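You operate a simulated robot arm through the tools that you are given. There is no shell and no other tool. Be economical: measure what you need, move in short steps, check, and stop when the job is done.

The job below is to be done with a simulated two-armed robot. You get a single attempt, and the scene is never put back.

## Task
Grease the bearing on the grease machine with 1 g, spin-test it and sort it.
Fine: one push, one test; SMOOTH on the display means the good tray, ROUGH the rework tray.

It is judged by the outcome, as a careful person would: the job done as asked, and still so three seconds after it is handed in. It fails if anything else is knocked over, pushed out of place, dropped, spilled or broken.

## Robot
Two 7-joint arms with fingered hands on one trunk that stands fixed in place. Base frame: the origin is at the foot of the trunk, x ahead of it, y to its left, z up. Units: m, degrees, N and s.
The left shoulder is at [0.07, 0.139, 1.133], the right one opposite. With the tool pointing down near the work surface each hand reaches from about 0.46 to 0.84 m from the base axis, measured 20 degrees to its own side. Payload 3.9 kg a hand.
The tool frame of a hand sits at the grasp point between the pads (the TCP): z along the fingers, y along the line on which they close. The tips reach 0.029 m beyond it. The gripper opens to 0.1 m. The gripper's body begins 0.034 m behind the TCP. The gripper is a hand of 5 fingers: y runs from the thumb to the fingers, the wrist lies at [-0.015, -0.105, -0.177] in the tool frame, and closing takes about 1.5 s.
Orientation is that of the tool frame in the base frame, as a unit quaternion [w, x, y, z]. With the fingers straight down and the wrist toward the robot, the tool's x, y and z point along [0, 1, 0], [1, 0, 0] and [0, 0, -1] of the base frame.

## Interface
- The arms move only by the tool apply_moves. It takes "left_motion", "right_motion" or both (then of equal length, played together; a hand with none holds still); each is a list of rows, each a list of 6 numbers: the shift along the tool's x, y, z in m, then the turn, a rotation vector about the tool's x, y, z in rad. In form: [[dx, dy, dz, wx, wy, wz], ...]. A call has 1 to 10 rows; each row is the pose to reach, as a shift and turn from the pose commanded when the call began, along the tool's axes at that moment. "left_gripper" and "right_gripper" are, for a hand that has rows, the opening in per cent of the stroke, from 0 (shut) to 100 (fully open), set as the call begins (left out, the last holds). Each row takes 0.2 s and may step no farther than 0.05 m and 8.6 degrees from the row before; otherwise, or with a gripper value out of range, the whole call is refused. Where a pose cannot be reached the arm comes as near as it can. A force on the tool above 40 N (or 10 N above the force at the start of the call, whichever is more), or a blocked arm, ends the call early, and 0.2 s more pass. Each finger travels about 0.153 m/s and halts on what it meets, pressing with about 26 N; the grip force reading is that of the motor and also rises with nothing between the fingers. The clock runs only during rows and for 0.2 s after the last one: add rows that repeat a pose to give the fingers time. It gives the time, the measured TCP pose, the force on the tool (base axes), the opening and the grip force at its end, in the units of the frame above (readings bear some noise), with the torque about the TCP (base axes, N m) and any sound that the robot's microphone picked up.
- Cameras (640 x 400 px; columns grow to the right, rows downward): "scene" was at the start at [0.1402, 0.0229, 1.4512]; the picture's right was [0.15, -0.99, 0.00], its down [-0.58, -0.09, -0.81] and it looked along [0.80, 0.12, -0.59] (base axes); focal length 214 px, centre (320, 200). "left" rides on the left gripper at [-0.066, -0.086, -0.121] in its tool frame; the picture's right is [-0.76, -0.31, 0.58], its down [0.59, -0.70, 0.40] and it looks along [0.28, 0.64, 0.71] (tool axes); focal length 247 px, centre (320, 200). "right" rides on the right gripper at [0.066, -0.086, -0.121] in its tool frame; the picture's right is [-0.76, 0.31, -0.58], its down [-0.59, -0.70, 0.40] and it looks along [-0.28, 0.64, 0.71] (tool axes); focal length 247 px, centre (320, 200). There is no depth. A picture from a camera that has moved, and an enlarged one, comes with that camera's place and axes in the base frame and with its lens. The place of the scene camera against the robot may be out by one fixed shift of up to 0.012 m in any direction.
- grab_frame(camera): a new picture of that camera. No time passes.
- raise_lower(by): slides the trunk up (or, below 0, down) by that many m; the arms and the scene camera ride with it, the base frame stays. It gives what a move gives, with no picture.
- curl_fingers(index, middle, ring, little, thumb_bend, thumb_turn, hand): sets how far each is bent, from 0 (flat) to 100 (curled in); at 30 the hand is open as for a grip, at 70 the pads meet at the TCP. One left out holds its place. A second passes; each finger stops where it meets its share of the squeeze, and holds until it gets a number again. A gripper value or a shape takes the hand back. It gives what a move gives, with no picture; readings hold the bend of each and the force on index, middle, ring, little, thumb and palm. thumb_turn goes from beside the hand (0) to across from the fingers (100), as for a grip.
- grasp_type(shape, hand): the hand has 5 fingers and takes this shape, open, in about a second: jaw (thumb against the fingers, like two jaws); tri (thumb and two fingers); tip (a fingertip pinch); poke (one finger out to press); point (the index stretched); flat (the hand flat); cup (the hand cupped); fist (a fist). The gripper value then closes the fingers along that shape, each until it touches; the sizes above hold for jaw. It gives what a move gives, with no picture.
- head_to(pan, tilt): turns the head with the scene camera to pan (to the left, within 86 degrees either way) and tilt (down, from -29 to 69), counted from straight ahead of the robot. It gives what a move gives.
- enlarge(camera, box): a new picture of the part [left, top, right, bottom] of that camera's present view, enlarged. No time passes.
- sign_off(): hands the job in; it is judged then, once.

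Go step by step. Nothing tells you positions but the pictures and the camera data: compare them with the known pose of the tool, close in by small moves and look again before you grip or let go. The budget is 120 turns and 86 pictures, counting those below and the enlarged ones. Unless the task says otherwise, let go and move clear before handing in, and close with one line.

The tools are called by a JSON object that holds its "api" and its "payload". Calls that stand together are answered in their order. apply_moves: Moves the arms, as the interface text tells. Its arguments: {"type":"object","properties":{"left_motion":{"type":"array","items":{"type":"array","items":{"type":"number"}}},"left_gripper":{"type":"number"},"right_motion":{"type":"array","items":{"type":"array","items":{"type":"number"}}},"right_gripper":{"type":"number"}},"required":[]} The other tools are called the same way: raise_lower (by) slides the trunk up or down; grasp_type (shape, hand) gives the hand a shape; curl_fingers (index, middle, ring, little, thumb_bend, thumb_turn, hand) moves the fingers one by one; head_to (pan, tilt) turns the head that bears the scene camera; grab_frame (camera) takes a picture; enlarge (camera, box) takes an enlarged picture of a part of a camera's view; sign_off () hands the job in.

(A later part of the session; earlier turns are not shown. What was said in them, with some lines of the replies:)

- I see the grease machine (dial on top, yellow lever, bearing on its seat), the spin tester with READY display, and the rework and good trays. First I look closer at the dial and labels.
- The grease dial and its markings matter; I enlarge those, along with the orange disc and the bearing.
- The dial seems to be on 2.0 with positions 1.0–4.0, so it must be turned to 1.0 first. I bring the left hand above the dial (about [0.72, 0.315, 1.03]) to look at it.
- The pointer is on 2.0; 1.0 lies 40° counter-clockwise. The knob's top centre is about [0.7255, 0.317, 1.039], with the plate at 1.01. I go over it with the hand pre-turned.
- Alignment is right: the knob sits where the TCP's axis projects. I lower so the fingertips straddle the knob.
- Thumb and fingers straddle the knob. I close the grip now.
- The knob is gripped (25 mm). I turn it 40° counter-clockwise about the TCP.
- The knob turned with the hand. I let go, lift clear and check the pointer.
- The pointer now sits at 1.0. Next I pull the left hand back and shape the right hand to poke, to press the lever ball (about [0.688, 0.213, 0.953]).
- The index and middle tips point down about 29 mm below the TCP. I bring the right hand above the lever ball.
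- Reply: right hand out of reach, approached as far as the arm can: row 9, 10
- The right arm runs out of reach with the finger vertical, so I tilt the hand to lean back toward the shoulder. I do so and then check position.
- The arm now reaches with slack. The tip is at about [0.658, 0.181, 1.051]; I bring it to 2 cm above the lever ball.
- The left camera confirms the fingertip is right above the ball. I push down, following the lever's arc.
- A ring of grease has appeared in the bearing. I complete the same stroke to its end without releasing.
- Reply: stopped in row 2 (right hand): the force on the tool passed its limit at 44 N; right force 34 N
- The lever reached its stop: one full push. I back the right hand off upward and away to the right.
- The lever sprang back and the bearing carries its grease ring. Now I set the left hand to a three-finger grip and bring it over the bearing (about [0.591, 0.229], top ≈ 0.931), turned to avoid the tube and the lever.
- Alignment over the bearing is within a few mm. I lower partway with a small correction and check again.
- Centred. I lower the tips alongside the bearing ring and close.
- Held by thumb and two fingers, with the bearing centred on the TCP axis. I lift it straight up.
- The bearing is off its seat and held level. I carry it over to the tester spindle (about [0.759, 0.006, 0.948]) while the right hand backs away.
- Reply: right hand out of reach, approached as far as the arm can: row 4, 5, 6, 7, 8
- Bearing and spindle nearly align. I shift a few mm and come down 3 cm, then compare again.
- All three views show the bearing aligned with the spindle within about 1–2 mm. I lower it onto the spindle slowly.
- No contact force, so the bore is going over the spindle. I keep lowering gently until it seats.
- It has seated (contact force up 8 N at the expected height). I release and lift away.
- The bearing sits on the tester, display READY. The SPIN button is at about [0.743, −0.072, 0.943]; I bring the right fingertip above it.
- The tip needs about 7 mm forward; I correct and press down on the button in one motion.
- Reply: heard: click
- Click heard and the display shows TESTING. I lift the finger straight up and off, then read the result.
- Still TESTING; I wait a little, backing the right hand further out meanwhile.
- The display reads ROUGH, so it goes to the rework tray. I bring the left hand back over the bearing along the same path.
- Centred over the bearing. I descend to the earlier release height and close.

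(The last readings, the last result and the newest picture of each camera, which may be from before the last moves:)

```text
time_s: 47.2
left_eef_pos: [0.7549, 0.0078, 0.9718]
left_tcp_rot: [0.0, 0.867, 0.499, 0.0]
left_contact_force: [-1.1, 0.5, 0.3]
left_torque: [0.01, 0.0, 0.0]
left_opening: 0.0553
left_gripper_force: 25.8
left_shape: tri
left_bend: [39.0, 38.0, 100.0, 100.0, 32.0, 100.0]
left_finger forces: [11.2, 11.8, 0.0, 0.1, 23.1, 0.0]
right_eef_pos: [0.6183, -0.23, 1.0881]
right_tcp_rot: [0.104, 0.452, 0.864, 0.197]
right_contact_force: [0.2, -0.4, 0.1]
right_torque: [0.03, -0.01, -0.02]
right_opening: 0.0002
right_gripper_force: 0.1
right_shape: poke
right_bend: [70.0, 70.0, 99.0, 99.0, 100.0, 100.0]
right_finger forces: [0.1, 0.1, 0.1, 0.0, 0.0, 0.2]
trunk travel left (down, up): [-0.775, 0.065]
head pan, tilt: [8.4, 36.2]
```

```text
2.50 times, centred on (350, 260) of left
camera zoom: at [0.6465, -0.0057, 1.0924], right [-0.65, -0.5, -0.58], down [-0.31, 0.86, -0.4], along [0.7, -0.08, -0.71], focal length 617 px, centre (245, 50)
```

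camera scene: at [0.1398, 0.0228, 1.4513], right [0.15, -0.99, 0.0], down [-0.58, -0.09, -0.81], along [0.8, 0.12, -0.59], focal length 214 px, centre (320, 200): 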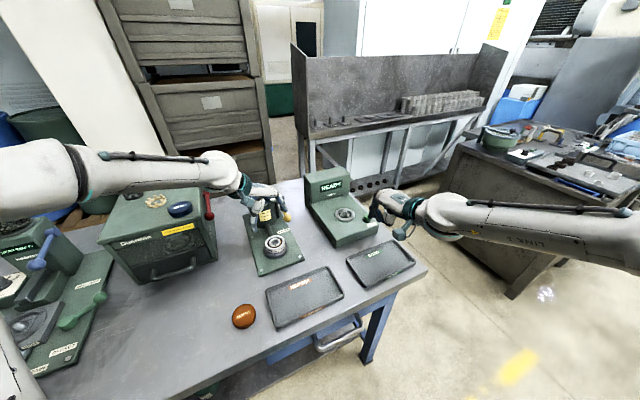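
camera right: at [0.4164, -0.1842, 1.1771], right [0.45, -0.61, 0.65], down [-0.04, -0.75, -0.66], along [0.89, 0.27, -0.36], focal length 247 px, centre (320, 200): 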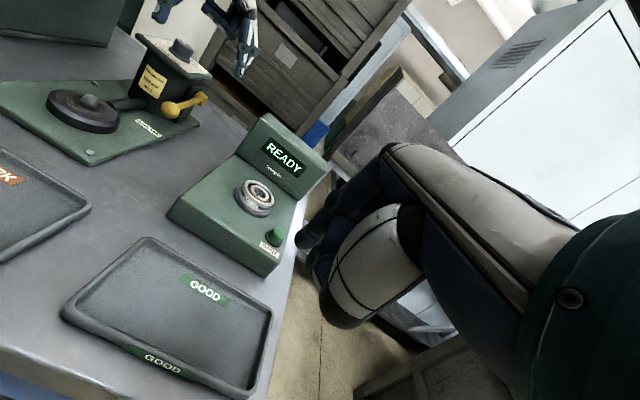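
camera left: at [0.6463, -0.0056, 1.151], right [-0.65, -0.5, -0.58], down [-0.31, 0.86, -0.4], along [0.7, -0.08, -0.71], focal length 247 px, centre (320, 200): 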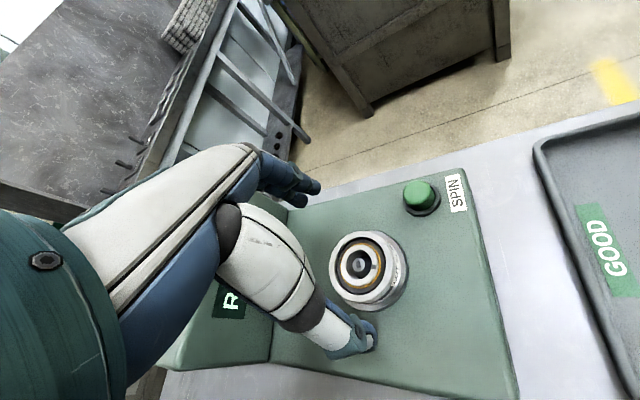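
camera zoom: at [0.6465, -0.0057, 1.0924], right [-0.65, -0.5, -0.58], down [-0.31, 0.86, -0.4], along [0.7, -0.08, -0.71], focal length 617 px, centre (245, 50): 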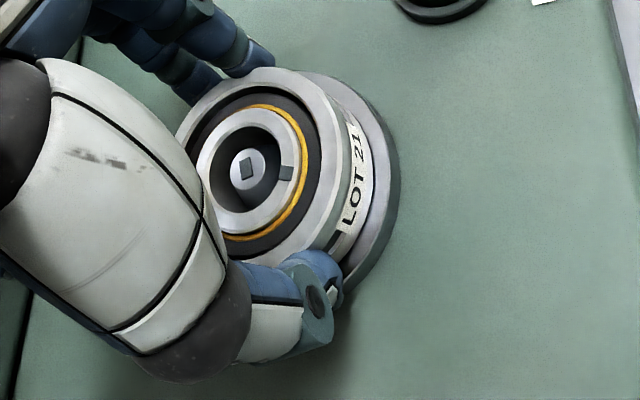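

Gripped again. I lift it off the spindle and carry it toward the rework tray (centre about [0.46, 0.10]).

{"api": "apply_moves", "payload": {"left_motion": [[0, 0, -0.015, 0, 0, 0], [0, 0, -0.05, 0, 0, 0], [0, 0, -0.09, 0, 0, 0], [-0.0087, -0.0425, -0.09, 0, 0, 0.062], [-0.0174, -0.085, -0.09, 0, 0, 0.125], [-0.0261, -0.1275, -0.09, 0, 0, 0.187], [-0.0349, -0.17, -0.09, 0, 0, 0.249], [-0.0436, -0.2124, -0.09, 0, 0, 0.311], [-0.0523, -0.2549, -0.09, 0, 0, 0.374], [-0.061, -0.2974, -0.09, 0, 0, 0.436]]}}

{"api": "grab_frame", "payload": {"camera": "left"}}

{"api": "grab_frame", "payload": {"camera": "scene"}}

```text
time_s: 49.4
left_eef_pos: [0.4649, 0.105, 1.0621]
left_tcp_rot: [0.001, 0.954, 0.3, 0.001]
left_contact_force: [-0.5, 0.4, -1.2]
left_torque: [-0.05, 0.04, 0.04]
left_opening: 0.0554
left_gripper_force: 26.3
left_shape: tri
left_bend: [39.0, 38.0, 100.0, 100.0, 32.0, 100.0]
left_finger forces: [10.9, 11.9, 0.1, 0.0, 23.2, 0.0]
right_eef_pos: [0.6166, -0.2282, 1.0896]
right_tcp_rot: [0.104, 0.451, 0.864, 0.197]
right_contact_force: [-0.3, -0.2, -0.1]
right_torque: [-0.03, 0.0, -0.03]
right_opening: 0.0
right_gripper_force: 0.0
right_shape: poke
right_bend: [70.0, 70.0, 99.0, 99.0, 100.0, 100.0]
right_finger forces: [0.1, 0.0, 0.1, 0.0, 0.0, 0.0]
trunk travel left (down, up): [-0.775, 0.065]
head pan, tilt: [8.4, 36.2]
```

```text
22 pictures are left
camera left: at [0.3611, 0.1378, 1.1827], right [-0.79, -0.18, -0.58], down [0.08, 0.91, -0.4], along [0.6, -0.37, -0.71], focal length 247 px, centre (320, 200)
```

left: 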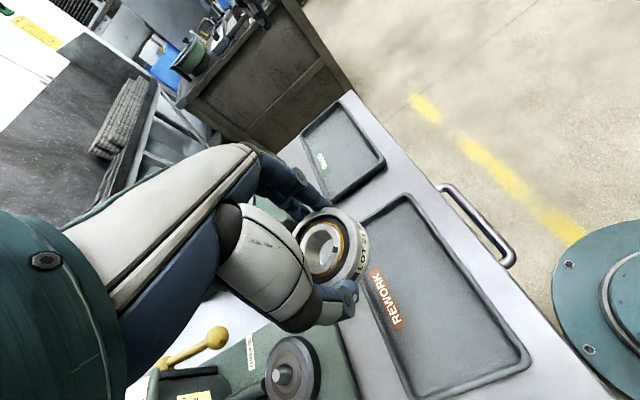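

```text
21 pictures are left
camera scene: at [0.1383, 0.0244, 1.4514], right [0.15, -0.99, 0.0], down [-0.58, -0.09, -0.81], along [0.8, 0.12, -0.59], focal length 214 px, centre (320, 200)
```

scene: 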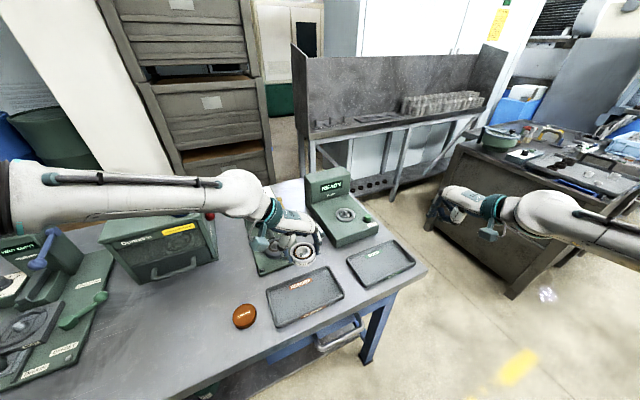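

The point under the bearing is slightly toward the tray's far rim; I shift about 17 mm toward the tray's middle and lower partway.

{"api": "apply_moves", "payload": {"left_motion": [[-0.0166, -0.0043, 0.02, 0, 0, 0], [-0.0166, -0.0043, 0.055, 0, 0, 0], [-0.0166, -0.0043, 0.09, 0, 0, 0], [-0.0166, -0.0043, 0.11, 0, 0, 0], [-0.0166, -0.0043, 0.11, 0, 0, 0]]}}

{"api": "grab_frame", "payload": {"camera": "left"}}

{"api": "enlarge", "payload": {"camera": "scene", "box": [230, 230, 370, 340]}}

```text
time_s: 50.6
left_eef_pos: [0.4509, 0.0998, 0.9522]
left_tcp_rot: [0.0, 0.954, 0.299, 0.0]
left_contact_force: [0.3, -0.1, -2.1]
left_torque: [0.02, 0.0, -0.01]
left_opening: 0.0553
left_gripper_force: 26.1
left_shape: tri
left_bend: [39.0, 38.0, 100.0, 100.0, 32.0, 100.0]
left_finger forces: [10.9, 12.0, 0.1, 0.1, 23.2, 0.0]
right_eef_pos: [0.6187, -0.2298, 1.0877]
right_tcp_rot: [0.102, 0.452, 0.864, 0.198]
right_contact_force: [-0.5, 0.3, -0.4]
right_torque: [0.01, -0.03, 0.0]
right_opening: 0.0001
right_gripper_force: 0.1
right_shape: poke
right_bend: [70.0, 70.0, 99.0, 99.0, 100.0, 100.0]
right_finger forces: [0.0, 0.0, 0.0, 0.0, 0.0, 0.0]
trunk travel left (down, up): [-0.775, 0.065]
head pan, tilt: [8.4, 36.2]
```

```text
20 pictures are left
camera left: at [0.3484, 0.1322, 1.0726], right [-0.8, -0.18, -0.58], down [0.08, 0.91, -0.4], along [0.6, -0.36, -0.71], focal length 247 px, centre (320, 200)
```

left: 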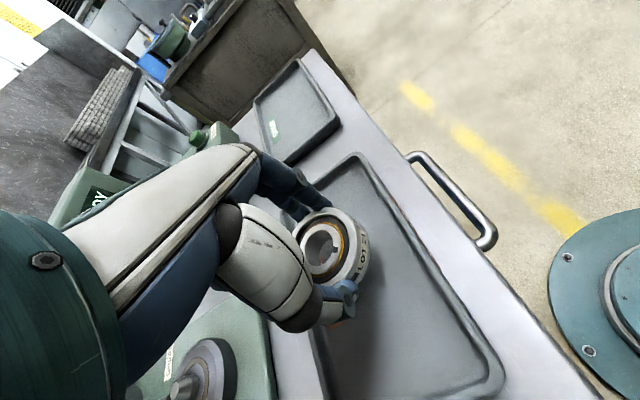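

```text
3.64 times, centred on (300, 285) of scene
camera zoom: at [0.1406, 0.0229, 1.4512], right [0.15, -0.99, 0.0], down [-0.58, -0.09, -0.81], along [0.8, 0.12, -0.59], focal length 780 px, centre (393, -109)
```

zoom: 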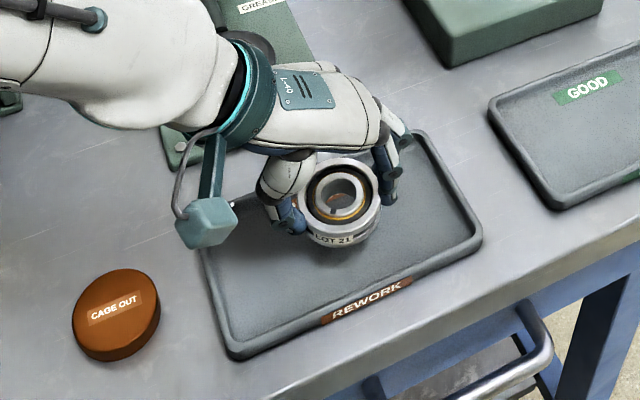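

Over the middle of the rework tray. I lower slowly until it touches the floor of the tray.

{"api": "apply_moves", "payload": {"left_motion": [[0, 0, 0.006, 0, 0, 0], [0, 0, 0.012, 0, 0, 0], [0, 0, 0.017, 0, 0, 0], [0, 0, 0.021, 0, 0, 0]]}}

{"api": "enlarge", "payload": {"camera": "scene", "box": [260, 240, 350, 320]}}

```text
time_s: 51.6
left_eef_pos: [0.4509, 0.0992, 0.9312]
left_tcp_rot: [0.0, 0.954, 0.299, 0.0]
left_contact_force: [0.1, -0.8, -1.3]
left_torque: [0.0, 0.02, 0.01]
left_opening: 0.0557
left_gripper_force: 25.8
left_shape: tri
left_bend: [39.0, 38.0, 100.0, 100.0, 32.0, 100.0]
left_finger forces: [10.9, 12.0, 0.1, 0.1, 23.2, 0.0]
right_eef_pos: [0.6191, -0.2297, 1.0881]
right_tcp_rot: [0.103, 0.453, 0.864, 0.197]
right_contact_force: [0.6, -0.6, -0.2]
right_torque: [-0.01, 0.04, -0.02]
right_opening: 0.0
right_gripper_force: 0.0
right_shape: poke
right_bend: [70.0, 70.0, 99.0, 99.0, 100.0, 100.0]
right_finger forces: [0.0, 0.1, 0.0, 0.1, 0.0, 0.0]
trunk travel left (down, up): [-0.775, 0.065]
head pan, tilt: [8.4, 36.2]
```

```text
5.00 times, centred on (305, 280) of scene
camera zoom: at [0.1406, 0.023, 1.4512], right [0.15, -0.99, 0.0], down [-0.58, -0.09, -0.81], along [0.8, 0.12, -0.59], focal length 1072 px, centre (395, -200)
```

zoom: 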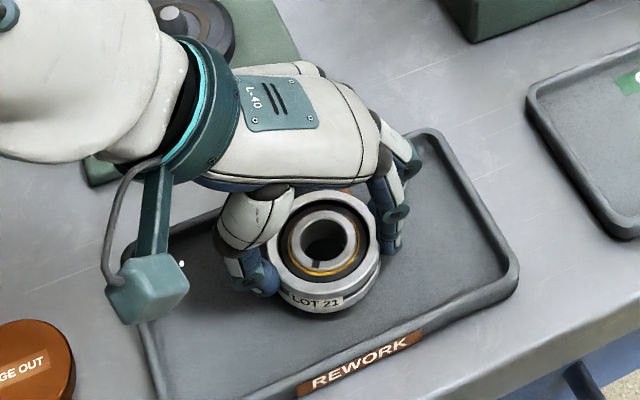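

{"api": "apply_moves", "payload": {"left_motion": [[0, 0, 0.003, 0, 0, 0], [0, 0, 0.006, 0, 0, 0], [0, 0, 0.008, 0, 0, 0]]}}

```text
time_s: 52.4
left_eef_pos: [0.4507, 0.0985, 0.9223]
left_tcp_rot: [0.0, 0.954, 0.3, 0.0]
left_contact_force: [-0.1, -0.3, -2.2]
left_torque: [-0.02, 0.0, 0.0]
left_opening: 0.0552
left_gripper_force: 26.1
left_shape: tri
left_bend: [39.0, 38.0, 100.0, 100.0, 32.0, 100.0]
left_finger forces: [10.8, 12.0, 0.1, 0.0, 23.3, 0.0]
right_eef_pos: [0.619, -0.2288, 1.0889]
right_tcp_rot: [0.104, 0.452, 0.864, 0.196]
right_contact_force: [0.0, 0.3, -0.1]
right_torque: [0.0, 0.0, 0.0]
right_opening: 0.0
right_gripper_force: 0.0
right_shape: poke
right_bend: [70.0, 70.0, 99.0, 99.0, 100.0, 100.0]
right_finger forces: [0.0, 0.0, 0.0, 0.0, 0.1, 0.0]
trunk travel left (down, up): [-0.775, 0.065]
head pan, tilt: [8.4, 36.2]
```

No contact yet; I go on in small steps.

{"api": "apply_moves", "payload": {"left_motion": [[0, 0, 0.003, 0, 0, 0], [0, 0, 0.006, 0, 0, 0], [0, 0, 0.006, 0, 0, 0]]}}

{"api": "enlarge", "payload": {"camera": "scene", "box": [260, 240, 350, 320]}}

```text
time_s: 53.2
left_eef_pos: [0.4497, 0.0982, 0.9196]
left_tcp_rot: [0.003, 0.954, 0.301, 0.002]
left_contact_force: [0.3, 1.6, 17.4]
left_torque: [0.04, -0.04, 0.03]
left_opening: 0.0556
left_gripper_force: 25.9
left_shape: tri
left_bend: [39.0, 38.0, 100.0, 100.0, 32.0, 100.0]
left_finger forces: [11.1, 13.5, 0.0, 0.0, 26.4, 0.1]
right_eef_pos: [0.617, -0.2303, 1.0898]
right_tcp_rot: [0.103, 0.452, 0.864, 0.198]
right_contact_force: [0.7, 0.0, -0.2]
right_torque: [-0.01, 0.02, -0.01]
right_opening: 0.0
right_gripper_force: 0.0
right_shape: poke
right_bend: [70.0, 70.0, 99.0, 99.0, 100.0, 100.0]
right_finger forces: [0.0, 0.0, 0.0, 0.0, 0.1, 0.1]
trunk travel left (down, up): [-0.775, 0.065]
head pan, tilt: [8.4, 36.2]
```

```text
5.00 times, centred on (305, 280) of scene
camera zoom: at [0.1379, 0.023, 1.4517], right [0.15, -0.99, 0.0], down [-0.58, -0.09, -0.81], along [0.8, 0.12, -0.59], focal length 1072 px, centre (395, -200)
```

zoom: 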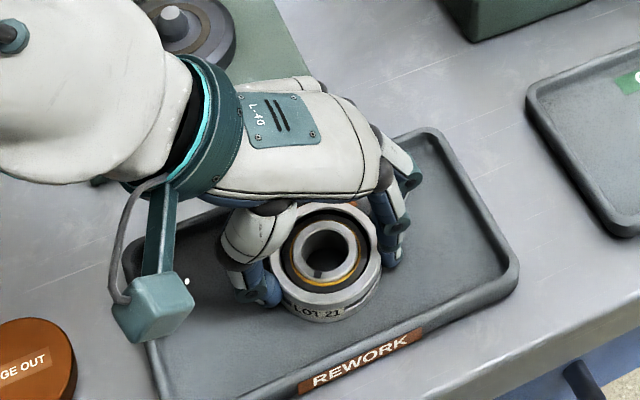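

It rests on the tray floor (17 N up). I ease off 3 mm, open and lift straight out.

{"api": "apply_moves", "payload": {"left_motion": [[0, 0, -0.003, 0, 0, 0]]}}

{"api": "apply_moves", "payload": {"left_motion": [[0, 0, 0, 0, 0, 0], [0, 0, 0, 0, 0, 0], [0, 0, 0, 0, 0, 0], [0, 0, 0, 0, 0, 0], [0, 0, -0.02, 0, 0, 0], [0, 0, -0.06, 0, 0, 0], [0, 0, -0.1, 0, 0, 0], [0, 0, -0.14, 0, 0, 0], [0.04, 0, -0.16, 0, 0, 0], [0.08, 0, -0.18, 0, 0, 0]], "left_gripper": 100}}

{"api": "grab_frame", "payload": {"camera": "scene"}}

{"api": "grab_frame", "payload": {"camera": "left"}}

```text
time_s: 53.6
left_eef_pos: [0.4509, 0.0987, 0.9211]
left_tcp_rot: [0.0, 0.954, 0.299, 0.001]
left_contact_force: [2.3, -1.1, 8.4]
left_torque: [-0.12, -0.17, 0.09]
left_opening: 0.0556
left_gripper_force: 26.3
left_shape: tri
left_bend: [39.0, 38.0, 100.0, 100.0, 32.0, 100.0]
left_finger forces: [12.2, 14.5, 0.0, 0.0, 24.1, 0.0]
right_eef_pos: [0.6176, -0.2301, 1.0879]
right_tcp_rot: [0.103, 0.452, 0.864, 0.197]
right_contact_force: [-0.3, 0.0, -0.1]
right_torque: [-0.01, 0.0, 0.0]
right_opening: 0.0
right_gripper_force: 0.0
right_shape: poke
right_bend: [70.0, 70.0, 99.0, 99.0, 100.0, 100.0]
right_finger forces: [0.1, 0.0, 0.0, 0.1, 0.1, 0.0]
trunk travel left (down, up): [-0.775, 0.065]
head pan, tilt: [8.4, 36.2]
```

```text
time_s: 55.8
left_eef_pos: [0.5172, 0.1459, 1.0975]
left_tcp_rot: [-0.001, 0.954, 0.3, 0.0]
left_contact_force: [0.3, 0.0, -0.1]
left_torque: [0.0, 0.03, -0.02]
left_opening: 0.0999
left_gripper_force: 0.1
left_shape: tri
left_bend: [30.0, 30.0, 99.0, 99.0, 30.0, 98.0]
left_finger forces: [0.0, 0.1, 0.1, 0.1, 0.0, 0.0]
right_eef_pos: [0.6197, -0.2292, 1.0885]
right_tcp_rot: [0.102, 0.452, 0.864, 0.197]
right_contact_force: [-0.1, -0.3, 0.1]
right_torque: [-0.04, -0.01, 0.0]
right_opening: 0.0001
right_gripper_force: 0.1
right_shape: poke
right_bend: [70.0, 70.0, 99.0, 99.0, 100.0, 100.0]
right_finger forces: [0.0, 0.0, 0.0, 0.1, 0.0, 0.0]
trunk travel left (down, up): [-0.775, 0.065]
head pan, tilt: [8.4, 36.2]
```

```text
16 pictures are left
camera scene: at [0.1411, 0.0232, 1.4511], right [0.15, -0.99, 0.0], down [-0.58, -0.09, -0.81], along [0.8, 0.12, -0.59], focal length 214 px, centre (320, 200)
```

scene: 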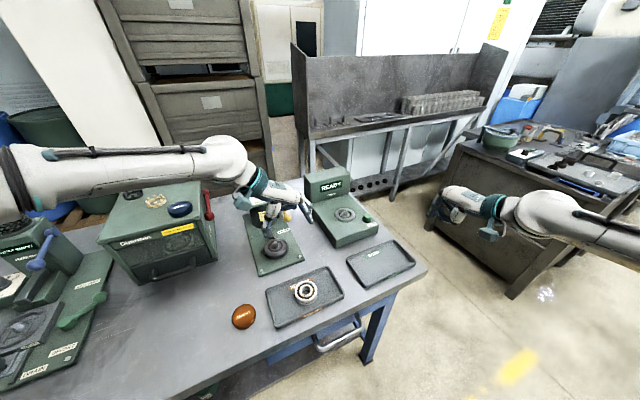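

```text
15 pictures are left
camera left: at [0.4139, 0.1788, 1.2196], right [-0.8, -0.18, -0.58], down [0.08, 0.91, -0.4], along [0.6, -0.36, -0.71], focal length 247 px, centre (320, 200)
```

left: 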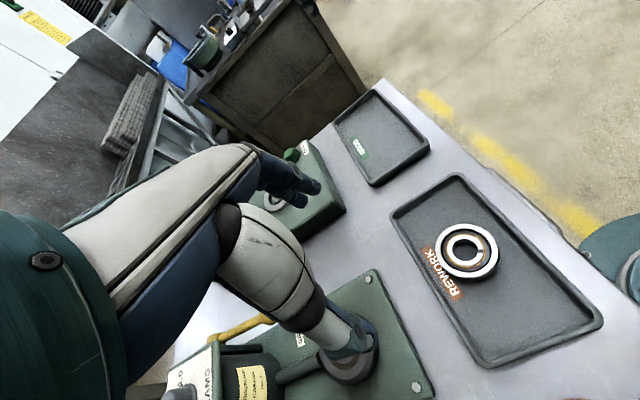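

The bearing lies flat inside the rework tray, everything else is in place and both hands are clear. I hand in.

{"api": "sign_off", "payload": {}}

```text
The job is handed in.
```

I greased the bearing with 1 g in one push and spin-tested it once. The display read ROUGH, so it is now in the rework tray.
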